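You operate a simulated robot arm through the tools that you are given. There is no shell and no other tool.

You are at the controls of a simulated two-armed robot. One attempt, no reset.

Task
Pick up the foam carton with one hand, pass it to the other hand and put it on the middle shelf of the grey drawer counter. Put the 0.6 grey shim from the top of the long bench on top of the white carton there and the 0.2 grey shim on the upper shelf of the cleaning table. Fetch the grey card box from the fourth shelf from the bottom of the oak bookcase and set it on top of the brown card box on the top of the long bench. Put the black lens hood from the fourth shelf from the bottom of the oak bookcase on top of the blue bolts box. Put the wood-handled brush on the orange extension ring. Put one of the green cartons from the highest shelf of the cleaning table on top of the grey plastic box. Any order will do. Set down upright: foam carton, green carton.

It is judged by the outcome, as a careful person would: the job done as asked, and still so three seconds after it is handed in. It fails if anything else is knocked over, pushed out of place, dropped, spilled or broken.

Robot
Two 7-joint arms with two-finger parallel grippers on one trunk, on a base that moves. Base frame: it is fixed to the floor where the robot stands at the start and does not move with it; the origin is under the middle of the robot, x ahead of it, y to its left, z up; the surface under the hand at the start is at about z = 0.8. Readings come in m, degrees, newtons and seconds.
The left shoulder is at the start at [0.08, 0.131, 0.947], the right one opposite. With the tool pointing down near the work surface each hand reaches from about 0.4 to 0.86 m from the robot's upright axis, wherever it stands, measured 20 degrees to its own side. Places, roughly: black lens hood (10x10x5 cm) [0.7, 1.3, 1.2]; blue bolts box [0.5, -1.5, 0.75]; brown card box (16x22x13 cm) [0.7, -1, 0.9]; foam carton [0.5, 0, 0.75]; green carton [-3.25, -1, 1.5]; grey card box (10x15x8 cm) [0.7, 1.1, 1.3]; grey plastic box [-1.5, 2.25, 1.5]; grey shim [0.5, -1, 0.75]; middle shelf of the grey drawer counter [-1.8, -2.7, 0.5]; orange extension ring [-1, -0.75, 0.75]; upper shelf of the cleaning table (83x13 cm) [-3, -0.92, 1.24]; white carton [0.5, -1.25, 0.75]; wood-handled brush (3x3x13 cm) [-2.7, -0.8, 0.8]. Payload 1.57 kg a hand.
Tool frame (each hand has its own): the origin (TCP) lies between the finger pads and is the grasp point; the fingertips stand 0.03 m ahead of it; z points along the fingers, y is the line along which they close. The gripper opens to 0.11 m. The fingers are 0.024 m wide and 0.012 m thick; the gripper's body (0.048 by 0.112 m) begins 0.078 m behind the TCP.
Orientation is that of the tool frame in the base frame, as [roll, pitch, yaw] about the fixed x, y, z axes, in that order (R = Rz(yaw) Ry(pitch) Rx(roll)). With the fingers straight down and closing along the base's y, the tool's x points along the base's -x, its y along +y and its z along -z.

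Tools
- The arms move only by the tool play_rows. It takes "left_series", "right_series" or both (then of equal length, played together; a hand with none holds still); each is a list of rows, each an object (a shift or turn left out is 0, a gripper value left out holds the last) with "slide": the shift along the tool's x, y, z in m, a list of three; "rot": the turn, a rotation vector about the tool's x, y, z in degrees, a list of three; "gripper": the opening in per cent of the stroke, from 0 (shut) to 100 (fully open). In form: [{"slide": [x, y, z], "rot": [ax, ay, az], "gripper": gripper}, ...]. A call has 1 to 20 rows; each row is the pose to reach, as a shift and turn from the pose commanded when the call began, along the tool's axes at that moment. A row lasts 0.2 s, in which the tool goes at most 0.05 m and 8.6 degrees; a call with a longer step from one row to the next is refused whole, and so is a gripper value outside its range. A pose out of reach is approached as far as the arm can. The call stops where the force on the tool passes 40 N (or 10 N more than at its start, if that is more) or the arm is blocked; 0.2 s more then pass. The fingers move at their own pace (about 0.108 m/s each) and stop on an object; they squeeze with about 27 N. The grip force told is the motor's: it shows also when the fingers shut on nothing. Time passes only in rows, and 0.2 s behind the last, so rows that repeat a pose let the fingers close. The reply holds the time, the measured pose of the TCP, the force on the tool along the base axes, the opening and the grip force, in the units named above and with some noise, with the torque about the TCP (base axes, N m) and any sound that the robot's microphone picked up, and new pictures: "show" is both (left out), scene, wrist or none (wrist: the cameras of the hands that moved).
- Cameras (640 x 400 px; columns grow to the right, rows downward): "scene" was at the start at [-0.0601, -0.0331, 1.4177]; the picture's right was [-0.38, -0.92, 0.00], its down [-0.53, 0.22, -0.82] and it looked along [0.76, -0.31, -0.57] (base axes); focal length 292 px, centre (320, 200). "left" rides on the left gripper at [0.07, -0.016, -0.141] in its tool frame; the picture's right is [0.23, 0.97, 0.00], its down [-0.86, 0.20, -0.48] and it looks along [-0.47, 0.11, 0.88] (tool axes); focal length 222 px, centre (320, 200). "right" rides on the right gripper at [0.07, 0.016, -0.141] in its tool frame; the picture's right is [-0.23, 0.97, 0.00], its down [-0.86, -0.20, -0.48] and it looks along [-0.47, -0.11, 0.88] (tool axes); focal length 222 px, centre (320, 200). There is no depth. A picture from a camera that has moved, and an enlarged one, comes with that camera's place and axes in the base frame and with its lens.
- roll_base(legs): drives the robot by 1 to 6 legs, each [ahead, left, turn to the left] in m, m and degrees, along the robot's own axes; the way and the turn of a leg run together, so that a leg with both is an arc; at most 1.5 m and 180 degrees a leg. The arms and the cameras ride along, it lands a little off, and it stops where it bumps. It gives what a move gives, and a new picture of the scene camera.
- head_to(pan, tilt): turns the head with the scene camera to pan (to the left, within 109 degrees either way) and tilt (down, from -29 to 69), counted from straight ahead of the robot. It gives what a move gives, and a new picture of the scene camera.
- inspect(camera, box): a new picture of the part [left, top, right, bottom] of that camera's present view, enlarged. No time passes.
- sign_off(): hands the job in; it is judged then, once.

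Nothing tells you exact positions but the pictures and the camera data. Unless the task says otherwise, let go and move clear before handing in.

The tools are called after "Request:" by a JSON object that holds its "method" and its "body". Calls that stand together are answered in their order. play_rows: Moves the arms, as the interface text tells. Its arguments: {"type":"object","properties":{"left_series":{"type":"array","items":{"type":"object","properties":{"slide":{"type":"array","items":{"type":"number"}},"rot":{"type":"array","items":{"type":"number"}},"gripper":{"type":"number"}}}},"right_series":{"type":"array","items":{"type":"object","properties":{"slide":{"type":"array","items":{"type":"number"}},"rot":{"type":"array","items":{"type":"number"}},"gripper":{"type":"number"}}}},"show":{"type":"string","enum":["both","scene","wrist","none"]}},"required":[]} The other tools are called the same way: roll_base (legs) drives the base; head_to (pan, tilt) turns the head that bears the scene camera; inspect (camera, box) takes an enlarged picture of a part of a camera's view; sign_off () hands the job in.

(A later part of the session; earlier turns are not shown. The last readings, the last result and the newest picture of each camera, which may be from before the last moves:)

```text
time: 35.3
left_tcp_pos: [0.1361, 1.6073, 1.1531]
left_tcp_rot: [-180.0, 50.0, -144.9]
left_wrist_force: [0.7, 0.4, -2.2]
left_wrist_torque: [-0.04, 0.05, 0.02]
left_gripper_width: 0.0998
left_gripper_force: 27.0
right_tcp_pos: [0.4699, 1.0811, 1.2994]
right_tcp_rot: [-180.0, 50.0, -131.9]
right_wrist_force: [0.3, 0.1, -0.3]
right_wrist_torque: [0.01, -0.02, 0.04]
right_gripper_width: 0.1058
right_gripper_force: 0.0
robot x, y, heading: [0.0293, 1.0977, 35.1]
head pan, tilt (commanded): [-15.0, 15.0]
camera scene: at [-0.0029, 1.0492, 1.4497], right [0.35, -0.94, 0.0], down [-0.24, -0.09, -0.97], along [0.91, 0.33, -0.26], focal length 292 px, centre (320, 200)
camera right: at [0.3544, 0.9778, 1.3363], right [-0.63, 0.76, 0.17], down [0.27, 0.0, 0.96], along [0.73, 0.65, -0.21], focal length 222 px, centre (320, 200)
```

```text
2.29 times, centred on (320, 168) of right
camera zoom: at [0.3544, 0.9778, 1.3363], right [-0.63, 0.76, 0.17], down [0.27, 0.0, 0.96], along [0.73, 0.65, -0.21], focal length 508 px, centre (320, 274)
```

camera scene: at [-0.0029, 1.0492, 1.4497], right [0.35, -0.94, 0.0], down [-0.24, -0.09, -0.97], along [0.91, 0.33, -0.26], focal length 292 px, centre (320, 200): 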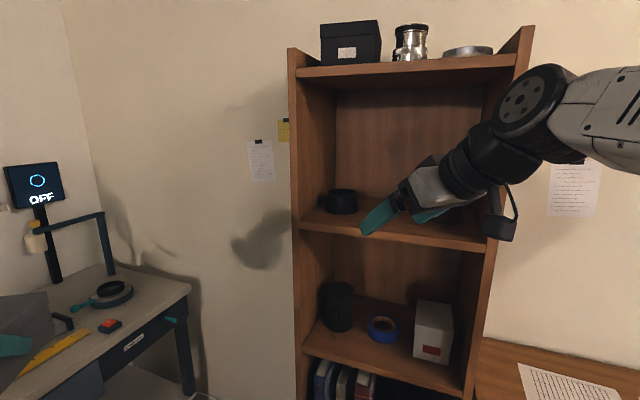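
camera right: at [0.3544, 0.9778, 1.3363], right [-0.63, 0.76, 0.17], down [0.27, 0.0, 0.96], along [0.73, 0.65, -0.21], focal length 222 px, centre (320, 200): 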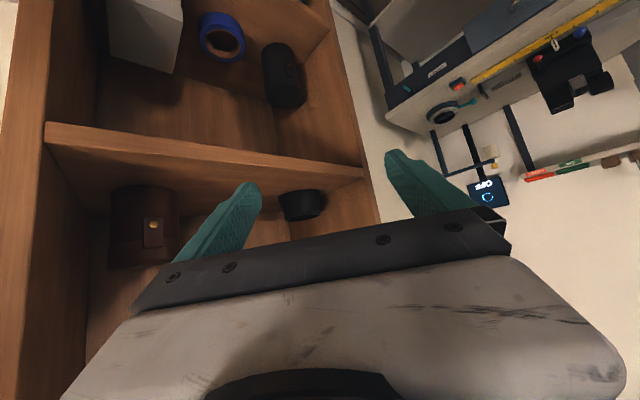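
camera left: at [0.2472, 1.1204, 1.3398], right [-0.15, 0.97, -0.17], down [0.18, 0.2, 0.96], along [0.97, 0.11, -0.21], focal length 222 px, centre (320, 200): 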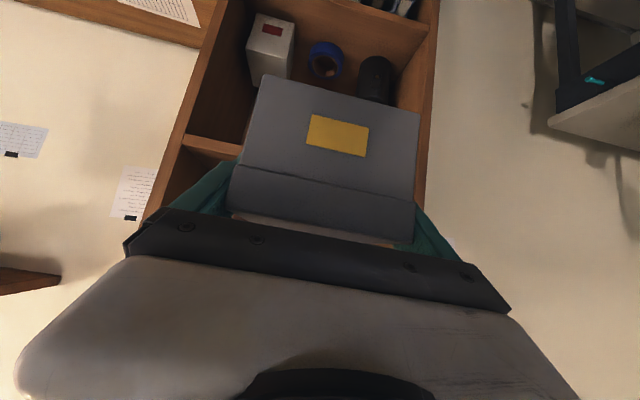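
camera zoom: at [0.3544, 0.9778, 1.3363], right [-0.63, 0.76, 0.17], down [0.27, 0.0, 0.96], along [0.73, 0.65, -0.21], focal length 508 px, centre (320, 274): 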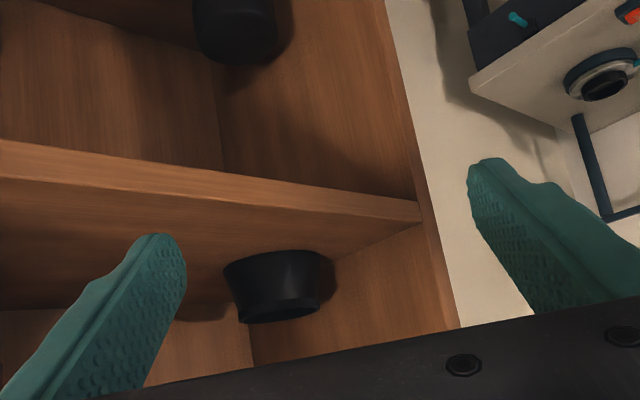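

The wrist view agrees: hood centre at [0.734, 1.258]. I move the right hand to just short of the hood on the approach line.

Request:
{"method": "play_rows", "body": {"right_series": [{"slide": [-0.0187, -0.0129, 0.032]}, {"slide": [-0.0375, -0.0258, 0.064]}, {"slide": [-0.0562, -0.0388, 0.096]}, {"slide": [-0.0749, -0.0517, 0.1279]}, {"slide": [-0.0937, -0.0646, 0.1599]}, {"slide": [-0.1124, -0.0775, 0.1919]}, {"slide": [-0.1124, -0.0775, 0.1919]}], "show": "both"}}

Request:
{"method": "inspect", "body": {"camera": "right", "box": [180, 60, 460, 235]}}

Request:
{"method": "inspect", "body": {"camera": "scene", "box": [280, 130, 500, 268]}}

```text
time: 36.9
left_tcp_pos: [0.1352, 1.6067, 1.1536]
left_tcp_rot: [-179.9, 50.0, -144.8]
left_wrist_force: [0.2, -0.4, -3.0]
left_wrist_torque: [-0.04, 0.05, 0.0]
left_gripper_width: 0.0997
left_gripper_force: 27.2
right_tcp_pos: [0.6744, 1.1908, 1.2637]
right_tcp_rot: [180.0, 49.9, -132.0]
right_wrist_force: [-0.2, -0.3, -0.1]
right_wrist_torque: [0.0, -0.02, 0.0]
right_gripper_width: 0.1057
right_gripper_force: 0.1
robot x, y, heading: [0.0267, 1.0955, 35.1]
head pan, tilt (commanded): [-15.0, 15.0]
camera scene: at [-0.0028, 1.0493, 1.4497], right [0.35, -0.94, 0.0], down [-0.24, -0.09, -0.97], along [0.91, 0.33, -0.26], focal length 292 px, centre (320, 200)
camera right: at [0.5583, 1.0881, 1.3005], right [-0.63, 0.76, 0.17], down [0.27, 0.0, 0.96], along [0.73, 0.65, -0.21], focal length 222 px, centre (320, 200)
```

scene: 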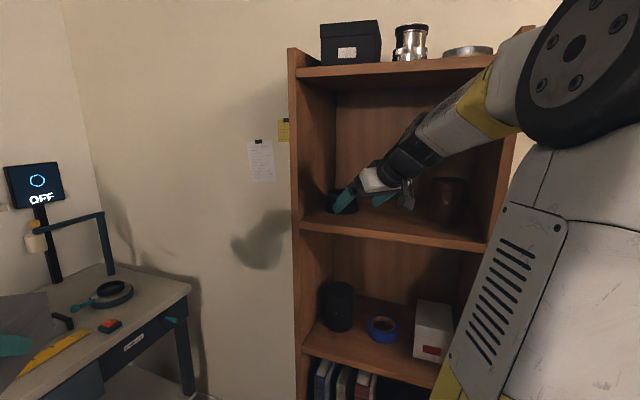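
right: 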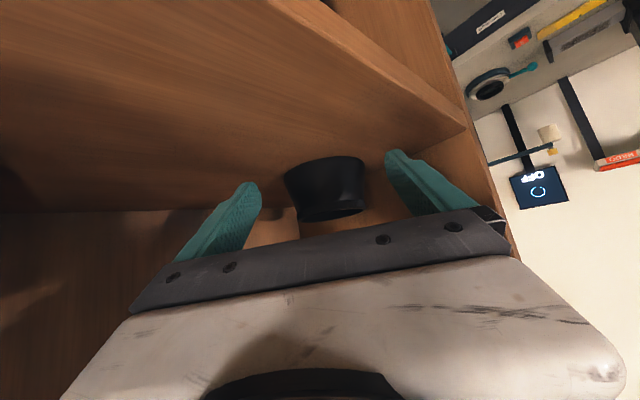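

```text
2.29 times, centred on (320, 148) of right
camera zoom: at [0.5583, 1.0881, 1.3005], right [-0.63, 0.76, 0.17], down [0.27, 0.0, 0.96], along [0.73, 0.65, -0.21], focal length 508 px, centre (320, 320)
```

zoom: 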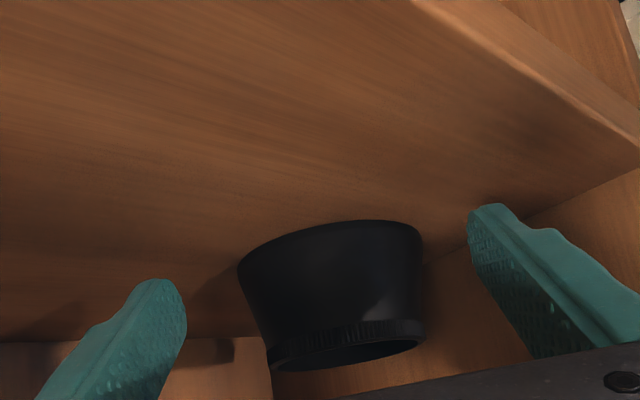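

```text
2.90 times, centred on (390, 199) of scene
camera zoom: at [-0.0028, 1.0493, 1.4497], right [0.35, -0.94, 0.0], down [-0.24, -0.09, -0.97], along [0.91, 0.33, -0.26], focal length 847 px, centre (117, 203)
```

zoom: 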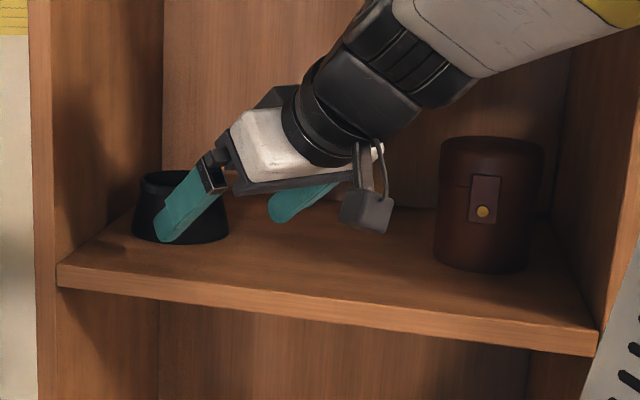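

The hood sits centred between the fingers. I advance the last 7.6 cm along the approach line.

Request:
{"method": "play_rows", "body": {"right_series": [{"slide": [-0.0147, 0.0005, 0.0209]}, {"slide": [-0.0293, 0.0007, 0.0418]}, {"slide": [-0.044, 0.0007, 0.0627]}, {"slide": [-0.044, 0.0007, 0.0627]}], "show": "wrist"}}

Request:
{"method": "inspect", "body": {"camera": "scene", "box": [280, 130, 500, 268]}}

```text
time: 37.9
left_tcp_pos: [0.1342, 1.606, 1.1531]
left_tcp_rot: [-180.0, 49.9, -144.8]
left_wrist_force: [0.0, -0.6, -2.5]
left_wrist_torque: [-0.07, 0.09, -0.02]
left_gripper_width: 0.0997
left_gripper_force: 27.0
right_tcp_pos: [0.7244, 1.2504, 1.2571]
right_tcp_rot: [-180.0, 50.0, -131.9]
right_wrist_force: [0.8, 0.3, 0.6]
right_wrist_torque: [-0.02, 0.0, 0.01]
right_gripper_width: 0.1056
right_gripper_force: 0.0
robot x, y, heading: [0.0257, 1.099, 35.2]
head pan, tilt (commanded): [-15.0, 15.0]
camera right: at [0.6091, 1.1458, 1.294], right [-0.63, 0.76, 0.17], down [0.27, 0.0, 0.96], along [0.73, 0.65, -0.21], focal length 222 px, centre (320, 200)
```

right: 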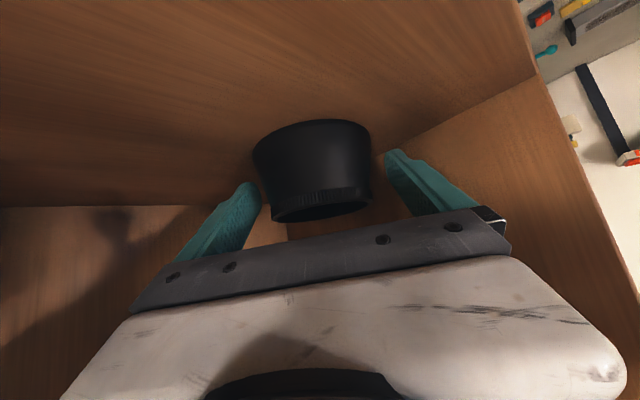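

```text
2.90 times, centred on (390, 199) of scene
camera zoom: at [-0.0028, 1.0493, 1.4497], right [0.35, -0.94, 0.0], down [-0.24, -0.09, -0.97], along [0.91, 0.33, -0.26], focal length 847 px, centre (117, 203)
```

zoom: 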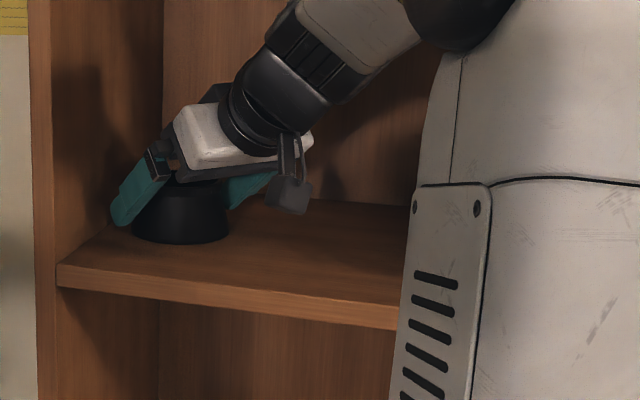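

The fingers straddle the hood; I close on it.

Request:
{"method": "play_rows", "body": {"right_series": [{"slide": [0, 0, 0], "gripper": 0}, {"slide": [0, 0, 0], "gripper": 0}, {"slide": [0, 0, 0], "gripper": 0}], "show": "wrist"}}

Request:
{"method": "inspect", "body": {"camera": "scene", "box": [280, 130, 500, 268]}}

```text
time: 38.7
left_tcp_pos: [0.1352, 1.6071, 1.1521]
left_tcp_rot: [-180.0, 50.0, -144.8]
left_wrist_force: [0.4, -0.2, -3.0]
left_wrist_torque: [-0.02, 0.06, -0.03]
left_gripper_width: 0.0996
left_gripper_force: 26.9
right_tcp_pos: [0.7249, 1.2489, 1.2565]
right_tcp_rot: [180.0, 50.0, -132.0]
right_wrist_force: [-0.1, 0.8, -0.1]
right_wrist_torque: [0.02, 0.02, -0.04]
right_gripper_width: 0.0857
right_gripper_force: 27.1
robot x, y, heading: [0.0219, 1.0999, 34.9]
head pan, tilt (commanded): [-15.0, 15.0]
camera right: at [0.609, 1.1457, 1.294], right [-0.63, 0.76, 0.17], down [0.27, 0.0, 0.96], along [0.73, 0.65, -0.21], focal length 222 px, centre (320, 200)
```

right: 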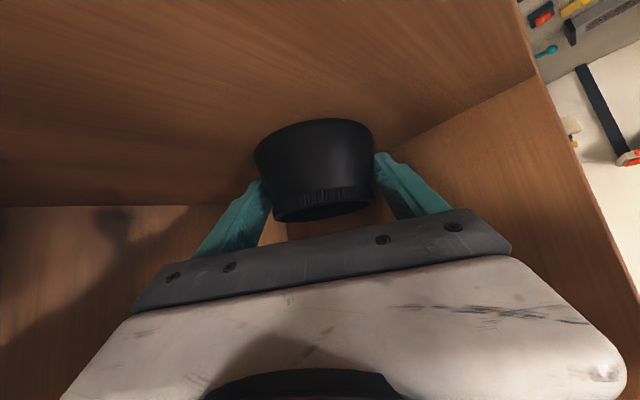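

```text
2.90 times, centred on (390, 199) of scene
camera zoom: at [-0.0028, 1.0493, 1.4497], right [0.35, -0.94, 0.0], down [-0.24, -0.09, -0.97], along [0.91, 0.33, -0.26], focal length 847 px, centre (117, 203)
```

zoom: 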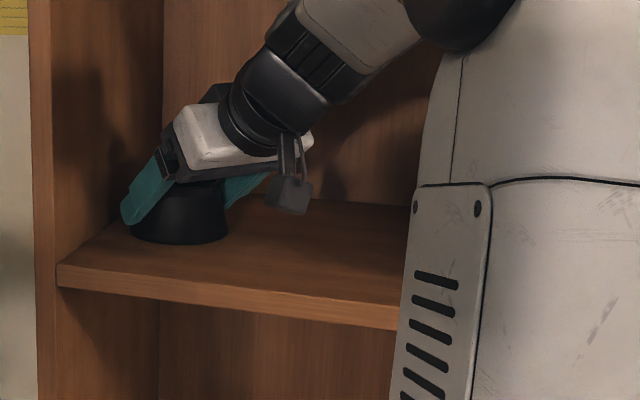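

Gripped at 0.086 m. I lift 3 cm and check it holds.

Request:
{"method": "play_rows", "body": {"right_series": [{"slide": [-0.0077, 0, -0.0064], "gripper": 0}, {"slide": [-0.0153, 0, -0.0129]}, {"slide": [-0.023, 0, -0.0193]}, {"slide": [-0.023, 0, -0.0193]}], "show": "wrist"}}

Request:
{"method": "inspect", "body": {"camera": "scene", "box": [280, 130, 500, 268]}}

```text
time: 39.7
left_tcp_pos: [0.1365, 1.6068, 1.1533]
left_tcp_rot: [-179.9, 50.0, -144.8]
left_wrist_force: [0.5, -0.1, -3.6]
left_wrist_torque: [-0.05, 0.05, -0.03]
left_gripper_width: 0.0996
left_gripper_force: 26.9
right_tcp_pos: [0.7243, 1.2493, 1.2866]
right_tcp_rot: [-180.0, 50.0, -132.0]
right_wrist_force: [-0.5, 0.3, -1.7]
right_wrist_torque: [0.03, -0.02, 0.0]
right_gripper_width: 0.0858
right_gripper_force: 27.1
robot x, y, heading: [0.0258, 1.0985, 35.2]
head pan, tilt (commanded): [-15.0, 15.0]
camera right: at [0.6091, 1.1456, 1.3242], right [-0.63, 0.76, 0.17], down [0.27, 0.0, 0.96], along [0.73, 0.65, -0.21], focal length 222 px, centre (320, 200)
```

right: 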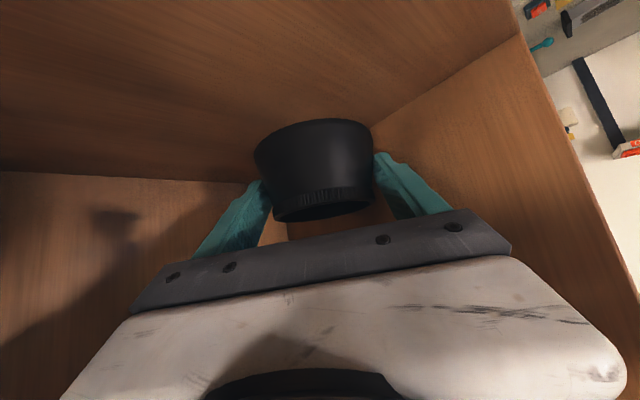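

```text
2.90 times, centred on (390, 199) of scene
camera zoom: at [-0.0028, 1.0493, 1.4497], right [0.35, -0.94, 0.0], down [-0.24, -0.09, -0.97], along [0.91, 0.33, -0.26], focal length 847 px, centre (117, 203)
```

zoom: 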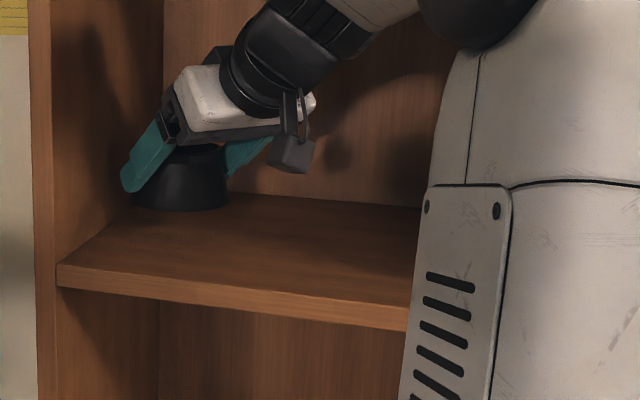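

The hood comes up cleanly. I withdraw it along the same path out of the bookcase.

Request:
{"method": "play_rows", "body": {"right_series": [{"slide": [0.0241, 0, -0.0288]}, {"slide": [0.0482, 0, -0.0575]}, {"slide": [0.0717, 0.0129, -0.0855]}, {"slide": [0.0952, 0.0258, -0.1135]}, {"slide": [0.1187, 0.0388, -0.1415]}, {"slide": [0.1422, 0.0517, -0.1694]}, {"slide": [0.1657, 0.0646, -0.1974]}, {"slide": [0.1892, 0.0775, -0.2254]}, {"slide": [0.1892, 0.0775, -0.2254]}], "show": "both"}}

```text
time: 41.7
left_tcp_pos: [0.1355, 1.6063, 1.1518]
left_tcp_rot: [-180.0, 50.0, -144.8]
left_wrist_force: [0.9, 0.3, -2.3]
left_wrist_torque: [-0.04, 0.05, 0.01]
left_gripper_width: 0.1
left_gripper_force: 27.3
right_tcp_pos: [0.4695, 1.0815, 1.2869]
right_tcp_rot: [179.9, 50.0, -132.0]
right_wrist_force: [-0.6, -0.5, -0.7]
right_wrist_torque: [-0.01, 0.02, 0.04]
right_gripper_width: 0.0859
right_gripper_force: 27.2
robot x, y, heading: [0.0266, 1.0952, 35.3]
head pan, tilt (commanded): [-15.0, 15.0]
camera scene: at [-0.0028, 1.0493, 1.4497], right [0.35, -0.94, 0.0], down [-0.24, -0.09, -0.97], along [0.91, 0.33, -0.26], focal length 292 px, centre (320, 200)
camera right: at [0.3535, 0.9778, 1.3235], right [-0.63, 0.76, 0.17], down [0.27, 0.0, 0.96], along [0.73, 0.65, -0.21], focal length 222 px, centre (320, 200)
```

scene: 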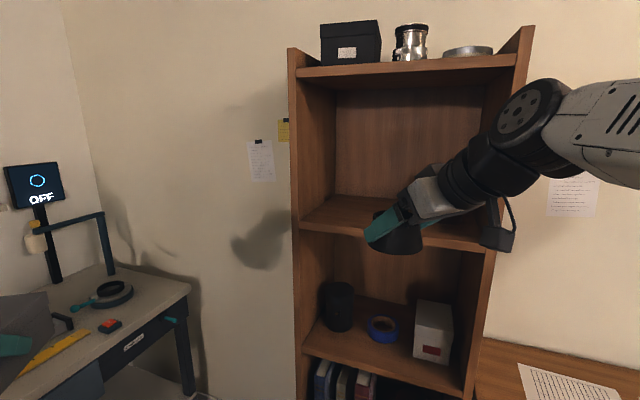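
right: 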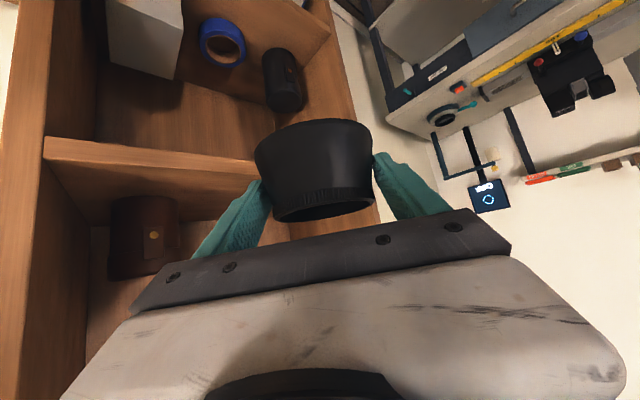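

Both items are held. I'll square the robot up, back off slightly and drive along the bench to its right end.

Request:
{"method": "roll_base", "body": {"legs": [[-0.12, 0, -35.3], [0, -1.3, 0], [0, -0.95, 0]]}}

Request:
{"method": "head_to", "body": {"pan": 0, "tilt": 35}}

```text
time: 54.5
left_tcp_pos: [0.2979, -0.8384, 1.1527]
left_tcp_rot: [180.0, 50.1, 179.6]
left_wrist_force: [-0.5, 0.6, -2.9]
left_wrist_torque: [0.0, 0.09, 0.02]
left_gripper_width: 0.1
left_gripper_force: 27.2
right_tcp_pos: [0.2638, -1.4611, 1.2867]
right_tcp_rot: [-180.0, 50.0, -167.5]
right_wrist_force: [0.1, 0.0, 0.2]
right_wrist_torque: [-0.03, -0.01, -0.01]
right_gripper_width: 0.0857
right_gripper_force: 27.0
robot x, y, heading: [-0.0861, -1.1893, -0.3]
head pan, tilt (commanded): [-15.0, 15.0]
camera scene: at [-0.1394, -1.2129, 1.4497], right [-0.26, -0.96, 0.0], down [-0.25, 0.07, -0.97], along [0.93, -0.26, -0.26], focal length 292 px, centre (320, 200)
```

scene: 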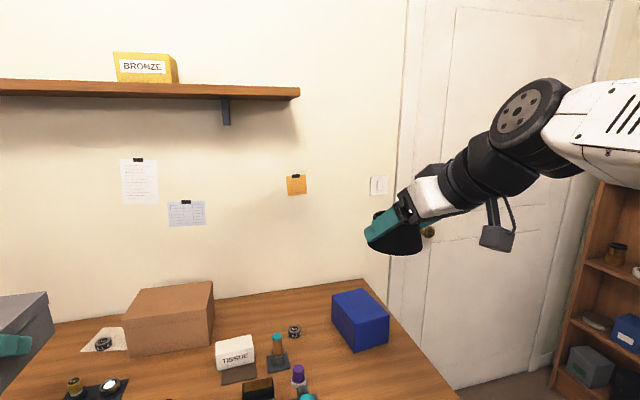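

```text
time: 55.3
left_tcp_pos: [0.2974, -0.8393, 1.1524]
left_tcp_rot: [-180.0, 50.1, 179.6]
left_wrist_force: [0.1, 0.1, -3.0]
left_wrist_torque: [0.03, 0.1, 0.0]
left_gripper_width: 0.0998
left_gripper_force: 26.9
right_tcp_pos: [0.2638, -1.4613, 1.287]
right_tcp_rot: [-179.9, 49.9, -167.6]
right_wrist_force: [-0.7, 0.0, -0.5]
right_wrist_torque: [-0.03, 0.0, 0.02]
right_gripper_width: 0.0856
right_gripper_force: 27.5
robot x, y, heading: [-0.0913, -1.1887, -0.4]
head pan, tilt (commanded): [0.0, 35.0]
camera scene: at [-0.1414, -1.1888, 1.4178], right [-0.01, -1.0, 0.0], down [-0.57, 0.0, -0.82], along [0.82, -0.01, -0.57], focal length 292 px, centre (320, 200)
```

scene: 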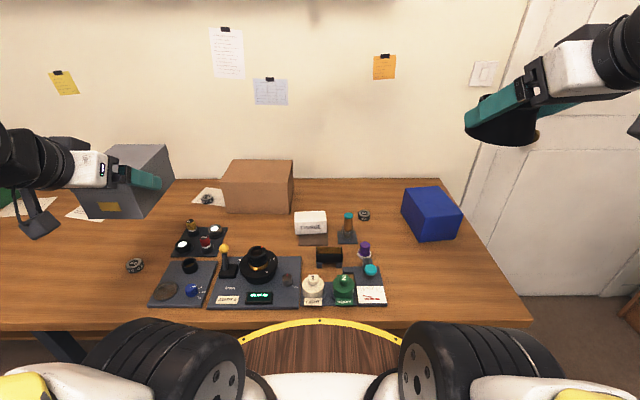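

Request:
{"method": "inspect", "body": {"camera": "scene", "box": [180, 140, 340, 240]}}

Request:
{"method": "inspect", "body": {"camera": "scene", "box": [280, 170, 480, 295]}}

Request:
{"method": "inspect", "body": {"camera": "scene", "box": [110, 200, 310, 325]}}

```text
4.00 times, centred on (260, 190) of scene
camera zoom: at [-0.1414, -1.1888, 1.4178], right [-0.01, -1.0, 0.0], down [-0.57, 0.0, -0.82], along [0.82, -0.01, -0.57], focal length 1168 px, centre (560, 240)
```

zoom: 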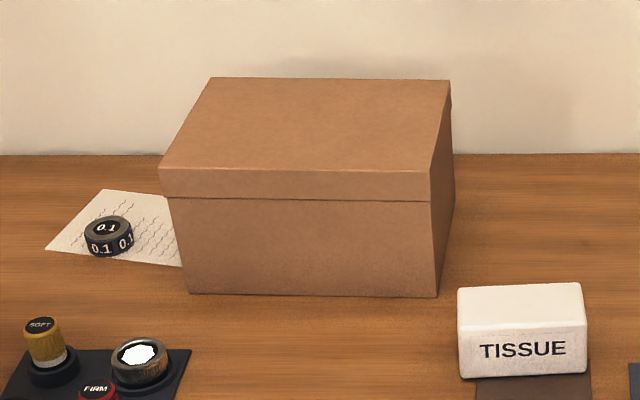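

```text
3.20 times, centred on (380, 232) of scene
camera zoom: at [-0.1414, -1.1888, 1.4178], right [-0.01, -1.0, 0.0], down [-0.57, 0.0, -0.82], along [0.82, -0.01, -0.57], focal length 935 px, centre (128, 96)
```

zoom: 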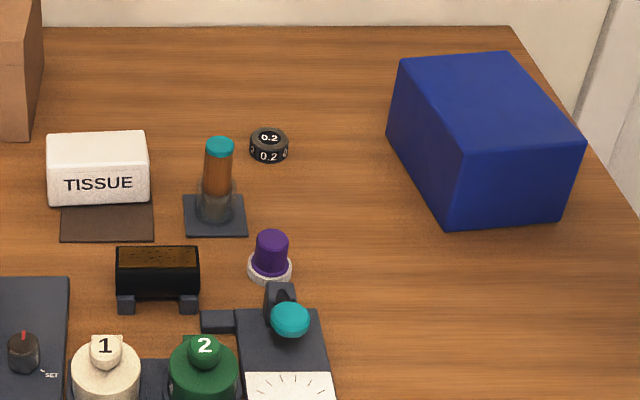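

```text
3.20 times, centred on (210, 262) of scene
camera zoom: at [-0.1414, -1.1888, 1.4178], right [-0.01, -1.0, 0.0], down [-0.57, 0.0, -0.82], along [0.82, -0.01, -0.57], focal length 935 px, centre (672, 0)
```

zoom: 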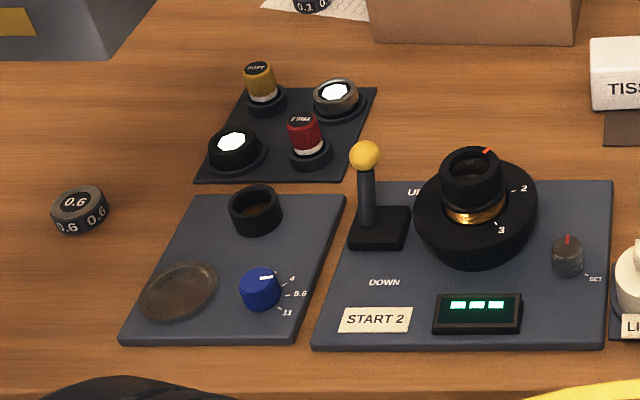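

I see the brown box around [0.76, -0.98] (top z ≈ 0.917), the white TISSUE carton, the 0.2, 0.6 and 0.1 shims, and the blue box on the right. Let me zoom in on the blue box and carton, and roll closer.

Request:
{"method": "roll_base", "body": {"legs": [[0.09, 0, 0.4]]}}

Request:
{"method": "inspect", "body": {"camera": "scene", "box": [380, 150, 500, 225]}}

Request:
{"method": "inspect", "body": {"camera": "scene", "box": [200, 130, 360, 230]}}

```text
time: 56.4
left_tcp_pos: [0.3851, -0.8367, 1.1529]
left_tcp_rot: [-180.0, 50.1, -180.0]
left_wrist_force: [0.3, -0.1, -2.7]
left_wrist_torque: [0.01, 0.05, 0.04]
left_gripper_width: 0.1001
left_gripper_force: 26.9
right_tcp_pos: [0.3559, -1.4581, 1.287]
right_tcp_rot: [-179.9, 50.0, -167.1]
right_wrist_force: [-0.7, 0.5, -0.2]
right_wrist_torque: [-0.02, -0.02, 0.0]
right_gripper_width: 0.0854
right_gripper_force: 26.6
robot x, y, heading: [-0.0016, -1.1915, 0.2]
head pan, tilt (commanded): [0.0, 35.0]
camera scene: at [-0.0518, -1.1894, 1.4177], right [0.0, -1.0, 0.0], down [-0.57, 0.0, -0.82], along [0.82, 0.0, -0.57], focal length 292 px, centre (320, 200)
```

scene: 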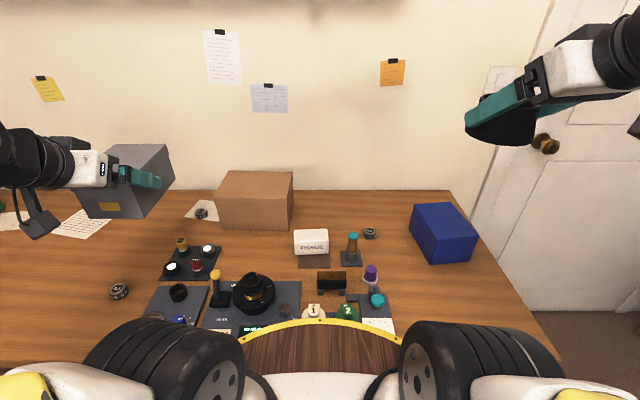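

```text
5.33 times, centred on (440, 188) of scene
camera zoom: at [-0.0518, -1.1894, 1.4177], right [0.0, -1.0, 0.0], down [-0.57, 0.0, -0.82], along [0.82, 0.0, -0.57], focal length 1558 px, centre (-320, 267)
```

zoom: 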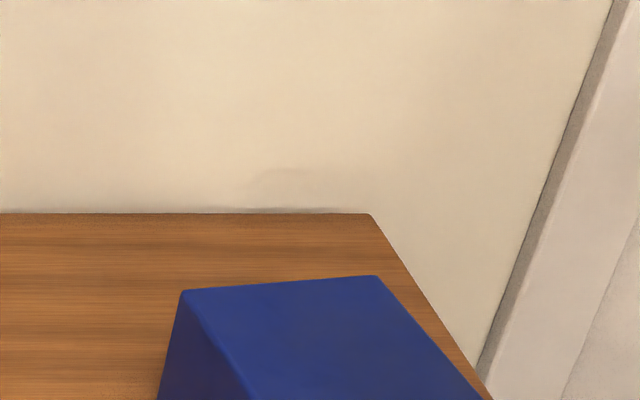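

```text
4.00 times, centred on (280, 180) of scene
camera zoom: at [-0.0518, -1.1894, 1.4177], right [0.0, -1.0, 0.0], down [-0.57, 0.0, -0.82], along [0.82, 0.0, -0.57], focal length 1168 px, centre (480, 280)
```

zoom: 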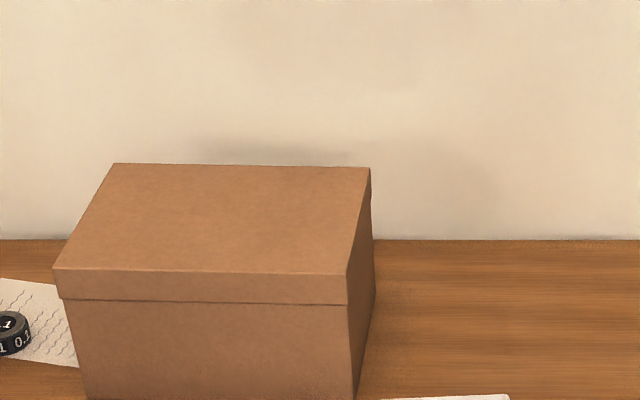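

Request:
{"method": "inspect", "body": {"camera": "scene", "box": [390, 190, 510, 265]}}

Request:
{"method": "inspect", "body": {"camera": "scene", "box": [280, 215, 400, 290]}}

Request:
{"method": "inspect", "body": {"camera": "scene", "box": [200, 160, 320, 235]}}

```text
5.33 times, centred on (450, 228) of scene
camera zoom: at [-0.0518, -1.1894, 1.4177], right [0.0, -1.0, 0.0], down [-0.57, 0.0, -0.82], along [0.82, 0.0, -0.57], focal length 1558 px, centre (-373, 53)
```

zoom: 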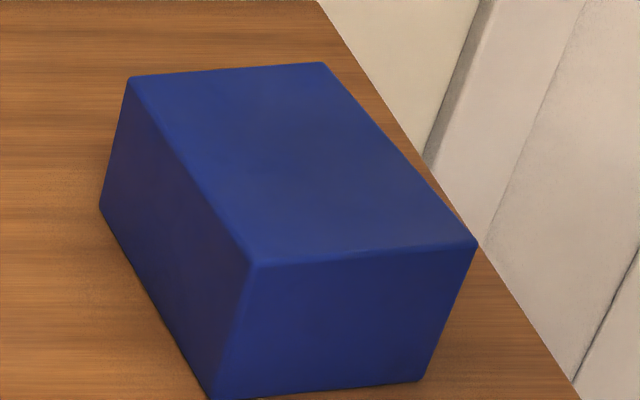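

```text
5.33 times, centred on (340, 252) of scene
camera zoom: at [-0.0518, -1.1894, 1.4177], right [0.0, -1.0, 0.0], down [-0.57, 0.0, -0.82], along [0.82, 0.0, -0.57], focal length 1558 px, centre (213, -80)
```

zoom: 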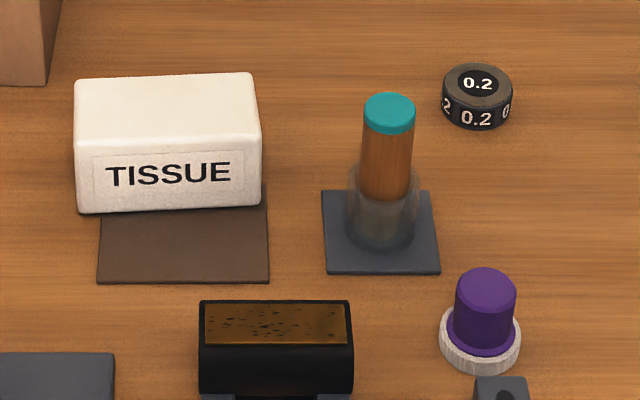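

```text
5.33 times, centred on (260, 198) of scene
camera zoom: at [-0.0518, -1.1894, 1.4177], right [0.0, -1.0, 0.0], down [-0.57, 0.0, -0.82], along [0.82, 0.0, -0.57], focal length 1558 px, centre (640, 213)
```

zoom: 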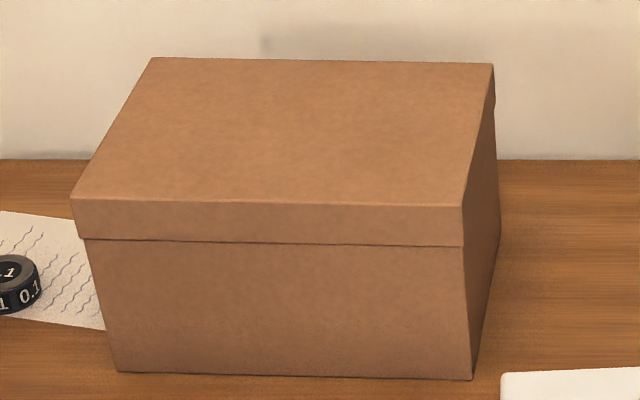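

Bench top is about z = 0.784; brown box top centre about [0.758, -0.979, 0.917]. I bring the grey box over it with the left hand.

Request:
{"method": "play_rows", "body": {"left_series": [{"slide": [-0.0192, -0.0177, 0.039]}, {"slide": [-0.0384, -0.0353, 0.0781]}, {"slide": [-0.0576, -0.053, 0.1171]}, {"slide": [-0.0768, -0.0707, 0.1561]}, {"slide": [-0.0961, -0.0883, 0.1952]}, {"slide": [-0.1153, -0.106, 0.2342]}, {"slide": [-0.1345, -0.1236, 0.2733]}, {"slide": [-0.1537, -0.1413, 0.3123]}, {"slide": [-0.1537, -0.1413, 0.3123]}], "show": "both"}}

Request:
{"method": "inspect", "body": {"camera": "scene", "box": [180, 100, 340, 250]}}

```text
time: 58.4
left_tcp_pos: [0.7233, -0.9787, 1.0688]
left_tcp_rot: [179.9, 49.8, 179.9]
left_wrist_force: [-0.4, 0.3, -3.0]
left_wrist_torque: [0.04, 0.05, 0.03]
left_gripper_width: 0.0998
left_gripper_force: 27.0
left hand out of reach, approached as far as the arm can: row 6
right_tcp_pos: [0.3556, -1.46, 1.2869]
right_tcp_rot: [-180.0, 50.0, -167.3]
right_wrist_force: [-0.3, 0.2, -0.3]
right_wrist_torque: [0.03, -0.03, 0.0]
right_gripper_width: 0.0852
right_gripper_force: 26.8
robot x, y, heading: [0.0014, -1.1886, -0.1]
head pan, tilt (commanded): [0.0, 35.0]
camera scene: at [-0.0515, -1.1898, 1.4177], right [0.0, -1.0, 0.0], down [-0.57, 0.0, -0.82], along [0.82, 0.0, -0.57], focal length 292 px, centre (320, 200)
camera left: at [0.5709, -0.9948, 1.1062], right [-0.15, 0.97, -0.17], down [0.18, 0.2, 0.96], along [0.97, 0.11, -0.21], focal length 222 px, centre (320, 200)
```

scene: 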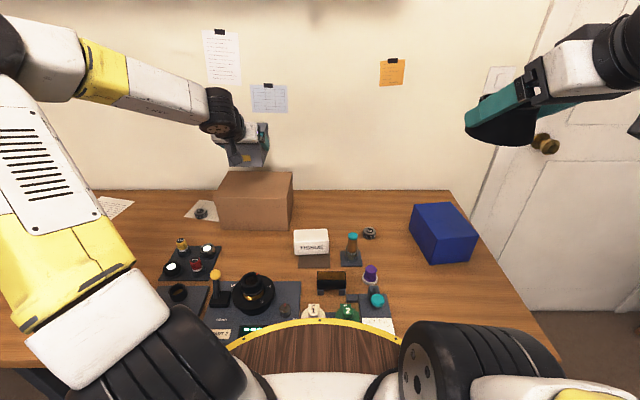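
left: 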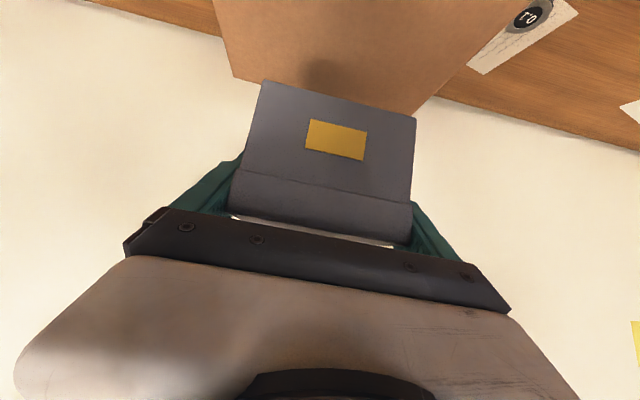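

```text
2.67 times, centred on (260, 175) of scene
camera zoom: at [-0.0515, -1.1898, 1.4177], right [0.0, -1.0, 0.0], down [-0.57, 0.0, -0.82], along [0.82, 0.0, -0.57], focal length 779 px, centre (480, 267)
```

zoom: 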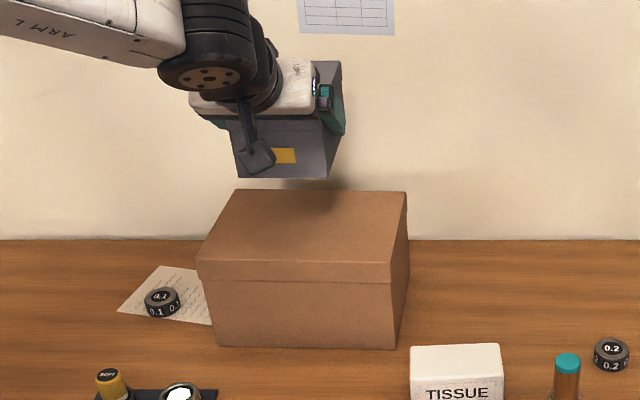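

Box is above the brown one. I lower it close to the surface, then inch down watching the force.

Request:
{"method": "play_rows", "body": {"left_series": [{"slide": [0.0225, 0, 0.0189]}, {"slide": [0.045, 0, 0.0378]}, {"slide": [0.0674, 0, 0.0566]}, {"slide": [0.0674, 0, 0.0566]}], "show": "scene"}}

Request:
{"method": "inspect", "body": {"camera": "scene", "box": [200, 120, 320, 235]}}

```text
time: 59.4
left_tcp_pos: [0.7242, -0.9781, 0.9829]
left_tcp_rot: [180.0, 50.0, -180.0]
left_wrist_force: [0.5, 0.2, -3.7]
left_wrist_torque: [-0.02, 0.07, 0.0]
left_gripper_width: 0.0998
left_gripper_force: 26.6
right_tcp_pos: [0.3559, -1.4584, 1.2861]
right_tcp_rot: [180.0, 50.0, -167.1]
right_wrist_force: [-0.6, 0.1, -0.4]
right_wrist_torque: [0.01, -0.01, 0.02]
right_gripper_width: 0.0852
right_gripper_force: 27.0
robot x, y, heading: [0.0031, -1.1845, 0.1]
head pan, tilt (commanded): [0.0, 35.0]
camera scene: at [-0.0515, -1.1894, 1.4177], right [0.0, -1.0, 0.0], down [-0.57, 0.0, -0.82], along [0.82, 0.0, -0.57], focal length 292 px, centre (320, 200)
```

scene: 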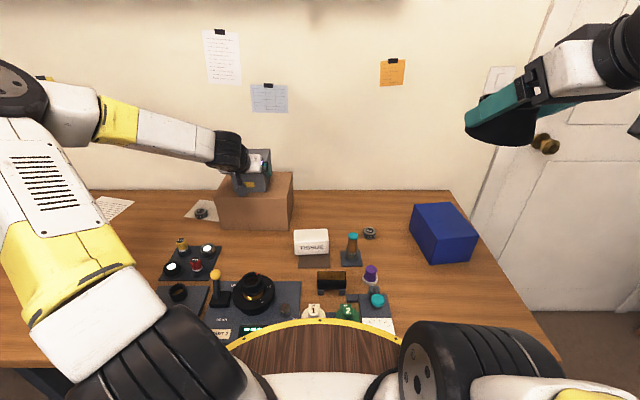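

```text
3.48 times, centred on (260, 178) of scene
camera zoom: at [-0.0515, -1.1894, 1.4177], right [0.0, -1.0, 0.0], down [-0.57, 0.0, -0.82], along [0.82, 0.0, -0.57], focal length 1016 px, centre (529, 278)
```

zoom: 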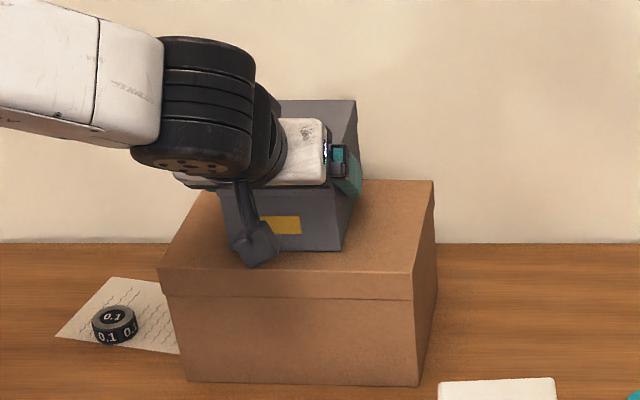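

Request:
{"method": "play_rows", "body": {"left_series": [{"slide": [0.0023, 0, 0.0019]}, {"slide": [0.0046, 0, 0.0039]}, {"slide": [0.0069, 0, 0.0058]}, {"slide": [0.0069, 0, 0.0058]}], "show": "none"}}

```text
time: 60.4
left_tcp_pos: [0.725, -0.9784, 0.9757]
left_tcp_rot: [179.9, 50.2, 179.9]
left_wrist_force: [4.3, 1.0, 27.6]
left_wrist_torque: [-0.06, 0.14, 0.35]
left_gripper_width: 0.0999
left_gripper_force: 26.4
right_tcp_pos: [0.3562, -1.4592, 1.2866]
right_tcp_rot: [-180.0, 49.9, -167.3]
right_wrist_force: [-0.4, 0.3, 0.5]
right_wrist_torque: [0.02, -0.05, 0.0]
right_gripper_width: 0.0852
right_gripper_force: 26.8
robot x, y, heading: [0.0012, -1.1879, -0.0]
head pan, tilt (commanded): [0.0, 35.0]
```

Contact made (about 28 N). I ease off slightly, open, and check before withdrawing.

Request:
{"method": "play_rows", "body": {"left_series": [{"slide": [-0.0019, 0, -0.0016]}, {"slide": [-0.0019, 0, -0.0016], "gripper": 100}, {"slide": [-0.0019, 0, -0.0016], "gripper": 100}, {"slide": [-0.0019, 0, -0.0016], "gripper": 100}], "show": "wrist"}}

```text
time: 61.4
left_tcp_pos: [0.7228, -0.9784, 0.9747]
left_tcp_rot: [179.9, 50.0, -179.9]
left_wrist_force: [-0.2, -0.7, 0.5]
left_wrist_torque: [-0.01, -0.01, -0.02]
left_gripper_width: 0.1097
left_gripper_force: 0.1
right_tcp_pos: [0.3561, -1.4599, 1.2864]
right_tcp_rot: [-179.9, 50.0, -167.0]
right_wrist_force: [0.3, -0.6, -0.6]
right_wrist_torque: [-0.01, 0.03, 0.0]
right_gripper_width: 0.0853
right_gripper_force: 26.9
robot x, y, heading: [0.0044, -1.1889, 0.2]
head pan, tilt (commanded): [0.0, 35.0]
camera left: at [0.5707, -0.9938, 1.0121], right [-0.15, 0.97, -0.17], down [0.18, 0.2, 0.96], along [0.97, 0.11, -0.21], focal length 222 px, centre (320, 200)
```

left: 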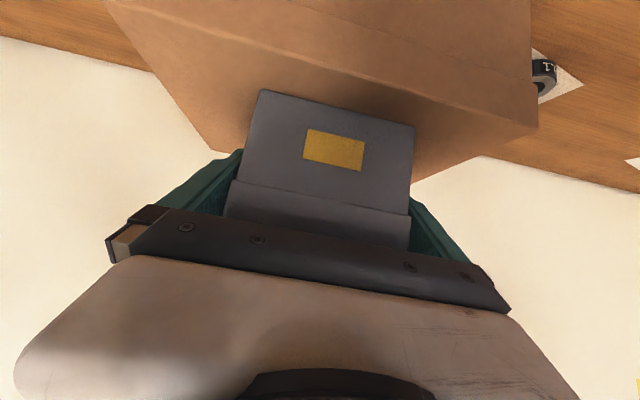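

Released. I withdraw straight back along the fingers.

Request:
{"method": "play_rows", "body": {"left_series": [{"slide": [0, 0.0, -0.02]}, {"slide": [0, 0, -0.05]}, {"slide": [0, 0, -0.09]}, {"slide": [0, 0, -0.13]}, {"slide": [0, 0, -0.17]}, {"slide": [0, 0, -0.17]}], "show": "both"}}

Request:
{"method": "inspect", "body": {"camera": "scene", "box": [180, 120, 340, 240]}}

```text
time: 62.8
left_tcp_pos: [0.594, -0.979, 1.0848]
left_tcp_rot: [-179.9, 49.9, 180.0]
left_wrist_force: [-0.2, 0.7, 0.0]
left_wrist_torque: [-0.03, 0.0, -0.02]
left_gripper_width: 0.11
left_gripper_force: 0.1
right_tcp_pos: [0.3555, -1.458, 1.2874]
right_tcp_rot: [-179.9, 49.9, -167.2]
right_wrist_force: [0.8, -0.1, -0.4]
right_wrist_torque: [0.04, 0.01, -0.01]
right_gripper_width: 0.0851
right_gripper_force: 26.8
robot x, y, heading: [0.0015, -1.1893, 0.2]
head pan, tilt (commanded): [0.0, 35.0]
camera scene: at [-0.0516, -1.1895, 1.4177], right [0.0, -1.0, 0.0], down [-0.57, 0.0, -0.82], along [0.82, 0.0, -0.57], focal length 292 px, centre (320, 200)
camera left: at [0.4415, -0.994, 1.1225], right [-0.15, 0.97, -0.17], down [0.18, 0.2, 0.96], along [0.97, 0.11, -0.21], focal length 222 px, centre (320, 200)
```

scene: 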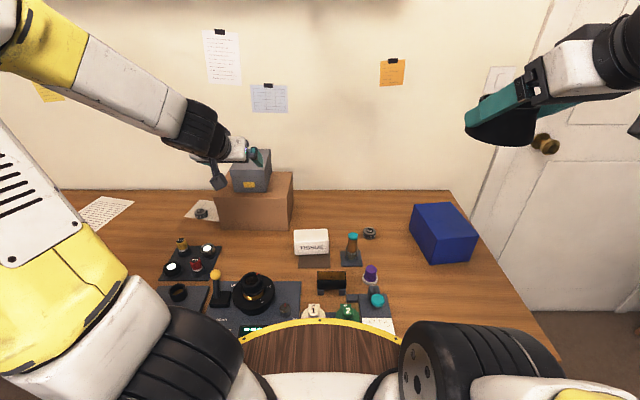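
left: 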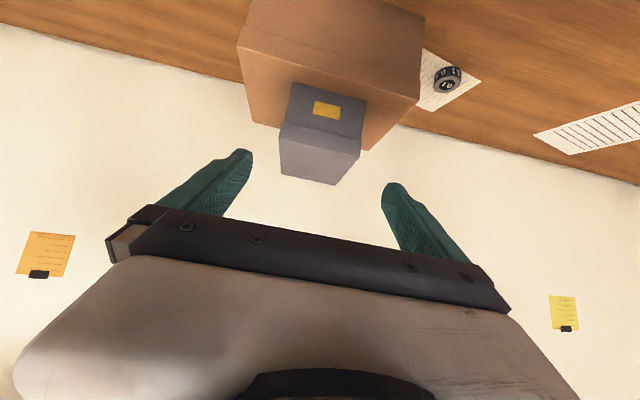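

```text
3.33 times, centred on (260, 180) of scene
camera zoom: at [-0.0516, -1.1895, 1.4177], right [0.0, -1.0, 0.0], down [-0.57, 0.0, -0.82], along [0.82, 0.0, -0.57], focal length 974 px, centre (520, 267)
```

zoom: 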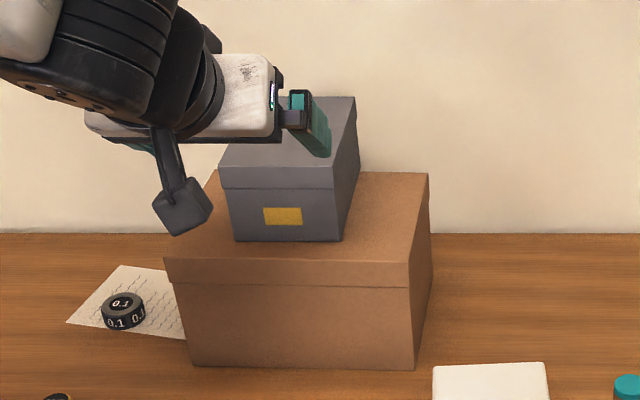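

The grey box is settled on the brown box. Next, the hood goes to the blue box, whose top centre is about [0.613, -1.553, 0.884].

Request:
{"method": "play_rows", "body": {"right_series": [{"slide": [0.009, -0.0166, 0.039]}, {"slide": [0.018, -0.0333, 0.078]}, {"slide": [0.027, -0.0499, 0.1169]}, {"slide": [0.036, -0.0665, 0.1559]}, {"slide": [0.0449, -0.0832, 0.1949]}, {"slide": [0.0539, -0.0998, 0.2339]}, {"slide": [0.0629, -0.1164, 0.2728]}, {"slide": [0.0719, -0.1331, 0.3118]}, {"slide": [0.0809, -0.1497, 0.3508]}, {"slide": [0.0809, -0.1497, 0.3508]}], "show": "both"}}

Request:
{"method": "inspect", "body": {"camera": "scene", "box": [380, 150, 540, 280]}}

```text
time: 65.0
left_tcp_pos: [0.5937, -0.9774, 1.0855]
left_tcp_rot: [-179.9, 50.0, -179.9]
left_wrist_force: [0.9, 0.1, -0.1]
left_wrist_torque: [0.02, 0.0, -0.02]
left_gripper_width: 0.1099
left_gripper_force: 0.1
right_tcp_pos: [0.6006, -1.5564, 1.0015]
right_tcp_rot: [179.9, 49.9, -167.1]
right_wrist_force: [-1.3, 0.2, -0.7]
right_wrist_torque: [0.03, 0.01, -0.01]
right_gripper_width: 0.0853
right_gripper_force: 27.2
robot x, y, heading: [0.0006, -1.1901, 0.0]
head pan, tilt (commanded): [0.0, 35.0]
camera scene: at [-0.0516, -1.1895, 1.4177], right [0.0, -1.0, 0.0], down [-0.57, 0.0, -0.82], along [0.82, 0.0, -0.57], focal length 292 px, centre (320, 200)
camera right: at [0.4458, -1.5748, 1.0374], right [-0.07, 0.98, 0.17], down [0.22, -0.15, 0.96], along [0.97, 0.11, -0.21], focal length 222 px, centre (320, 200)
```

scene: 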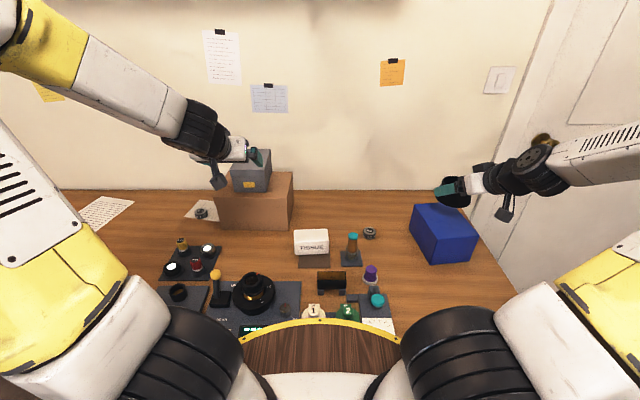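
right: 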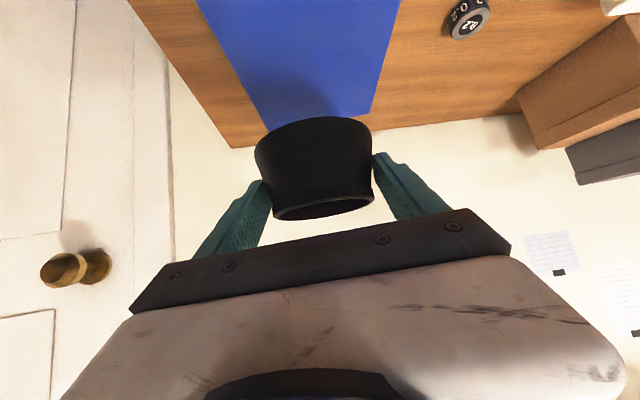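

```text
3.08 times, centred on (460, 215) of scene
camera zoom: at [-0.0516, -1.1895, 1.4177], right [0.0, -1.0, 0.0], down [-0.57, 0.0, -0.82], along [0.82, 0.0, -0.57], focal length 899 px, centre (-111, 154)
```

zoom: 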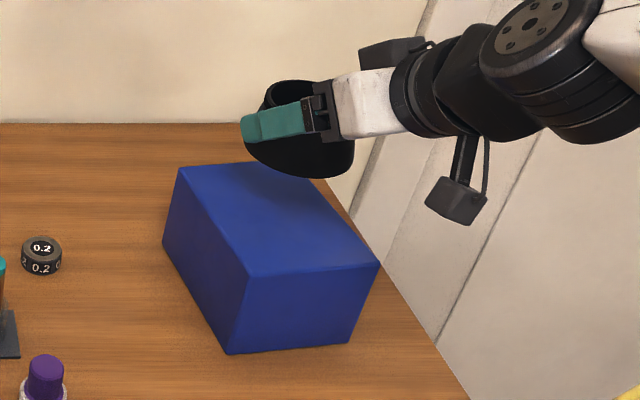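

Hood is above the blue box in the same pose in the hand as when grasped. I lower it nearer.

Request:
{"method": "play_rows", "body": {"right_series": [{"slide": [0.025, 0, 0.021]}, {"slide": [0.0498, 0, 0.0418]}, {"slide": [0.0498, 0, 0.0418]}], "show": "wrist"}}

Request:
{"method": "inspect", "body": {"camera": "scene", "box": [380, 160, 540, 280]}}

```text
time: 65.8
left_tcp_pos: [0.5929, -0.9777, 1.0863]
left_tcp_rot: [180.0, 50.0, -179.9]
left_wrist_force: [-0.1, 0.2, -0.9]
left_wrist_torque: [-0.02, -0.01, 0.03]
left_gripper_width: 0.11
left_gripper_force: 0.1
right_tcp_pos: [0.602, -1.557, 0.9374]
right_tcp_rot: [-179.6, 50.3, -166.8]
right_wrist_force: [-1.3, 1.5, 29.5]
right_wrist_torque: [0.34, -0.32, -0.05]
right_gripper_width: 0.0857
right_gripper_force: 27.2
robot x, y, heading: [0.0018, -1.1929, 0.1]
head pan, tilt (commanded): [0.0, 35.0]
camera right: at [0.447, -1.5748, 0.9734], right [-0.08, 0.98, 0.17], down [0.22, -0.15, 0.96], along [0.97, 0.11, -0.2], focal length 222 px, centre (320, 200)
```

right: 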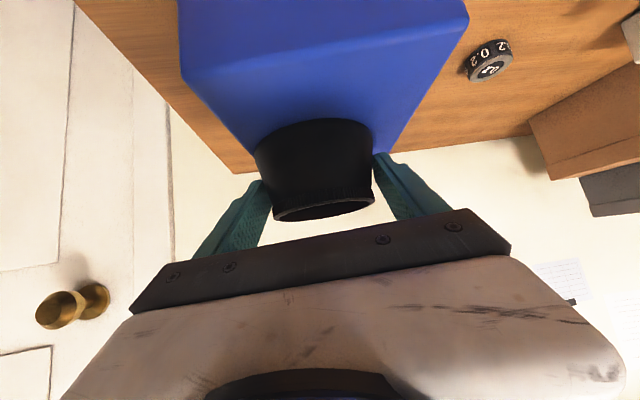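

```text
3.33 times, centred on (460, 220) of scene
camera zoom: at [-0.0525, -1.1889, 1.4177], right [0.0, -1.0, 0.0], down [-0.57, 0.0, -0.82], along [0.82, 0.0, -0.57], focal length 974 px, centre (-147, 133)
```

zoom: 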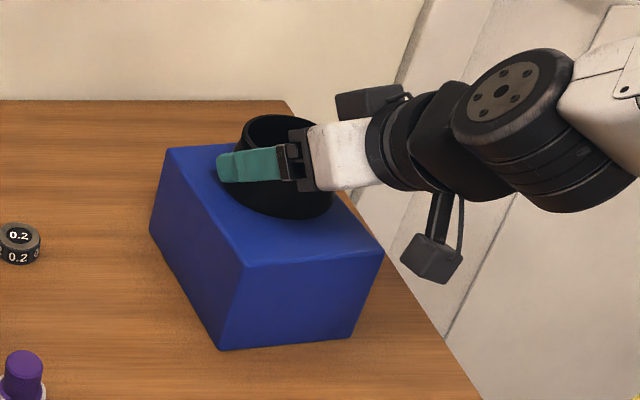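

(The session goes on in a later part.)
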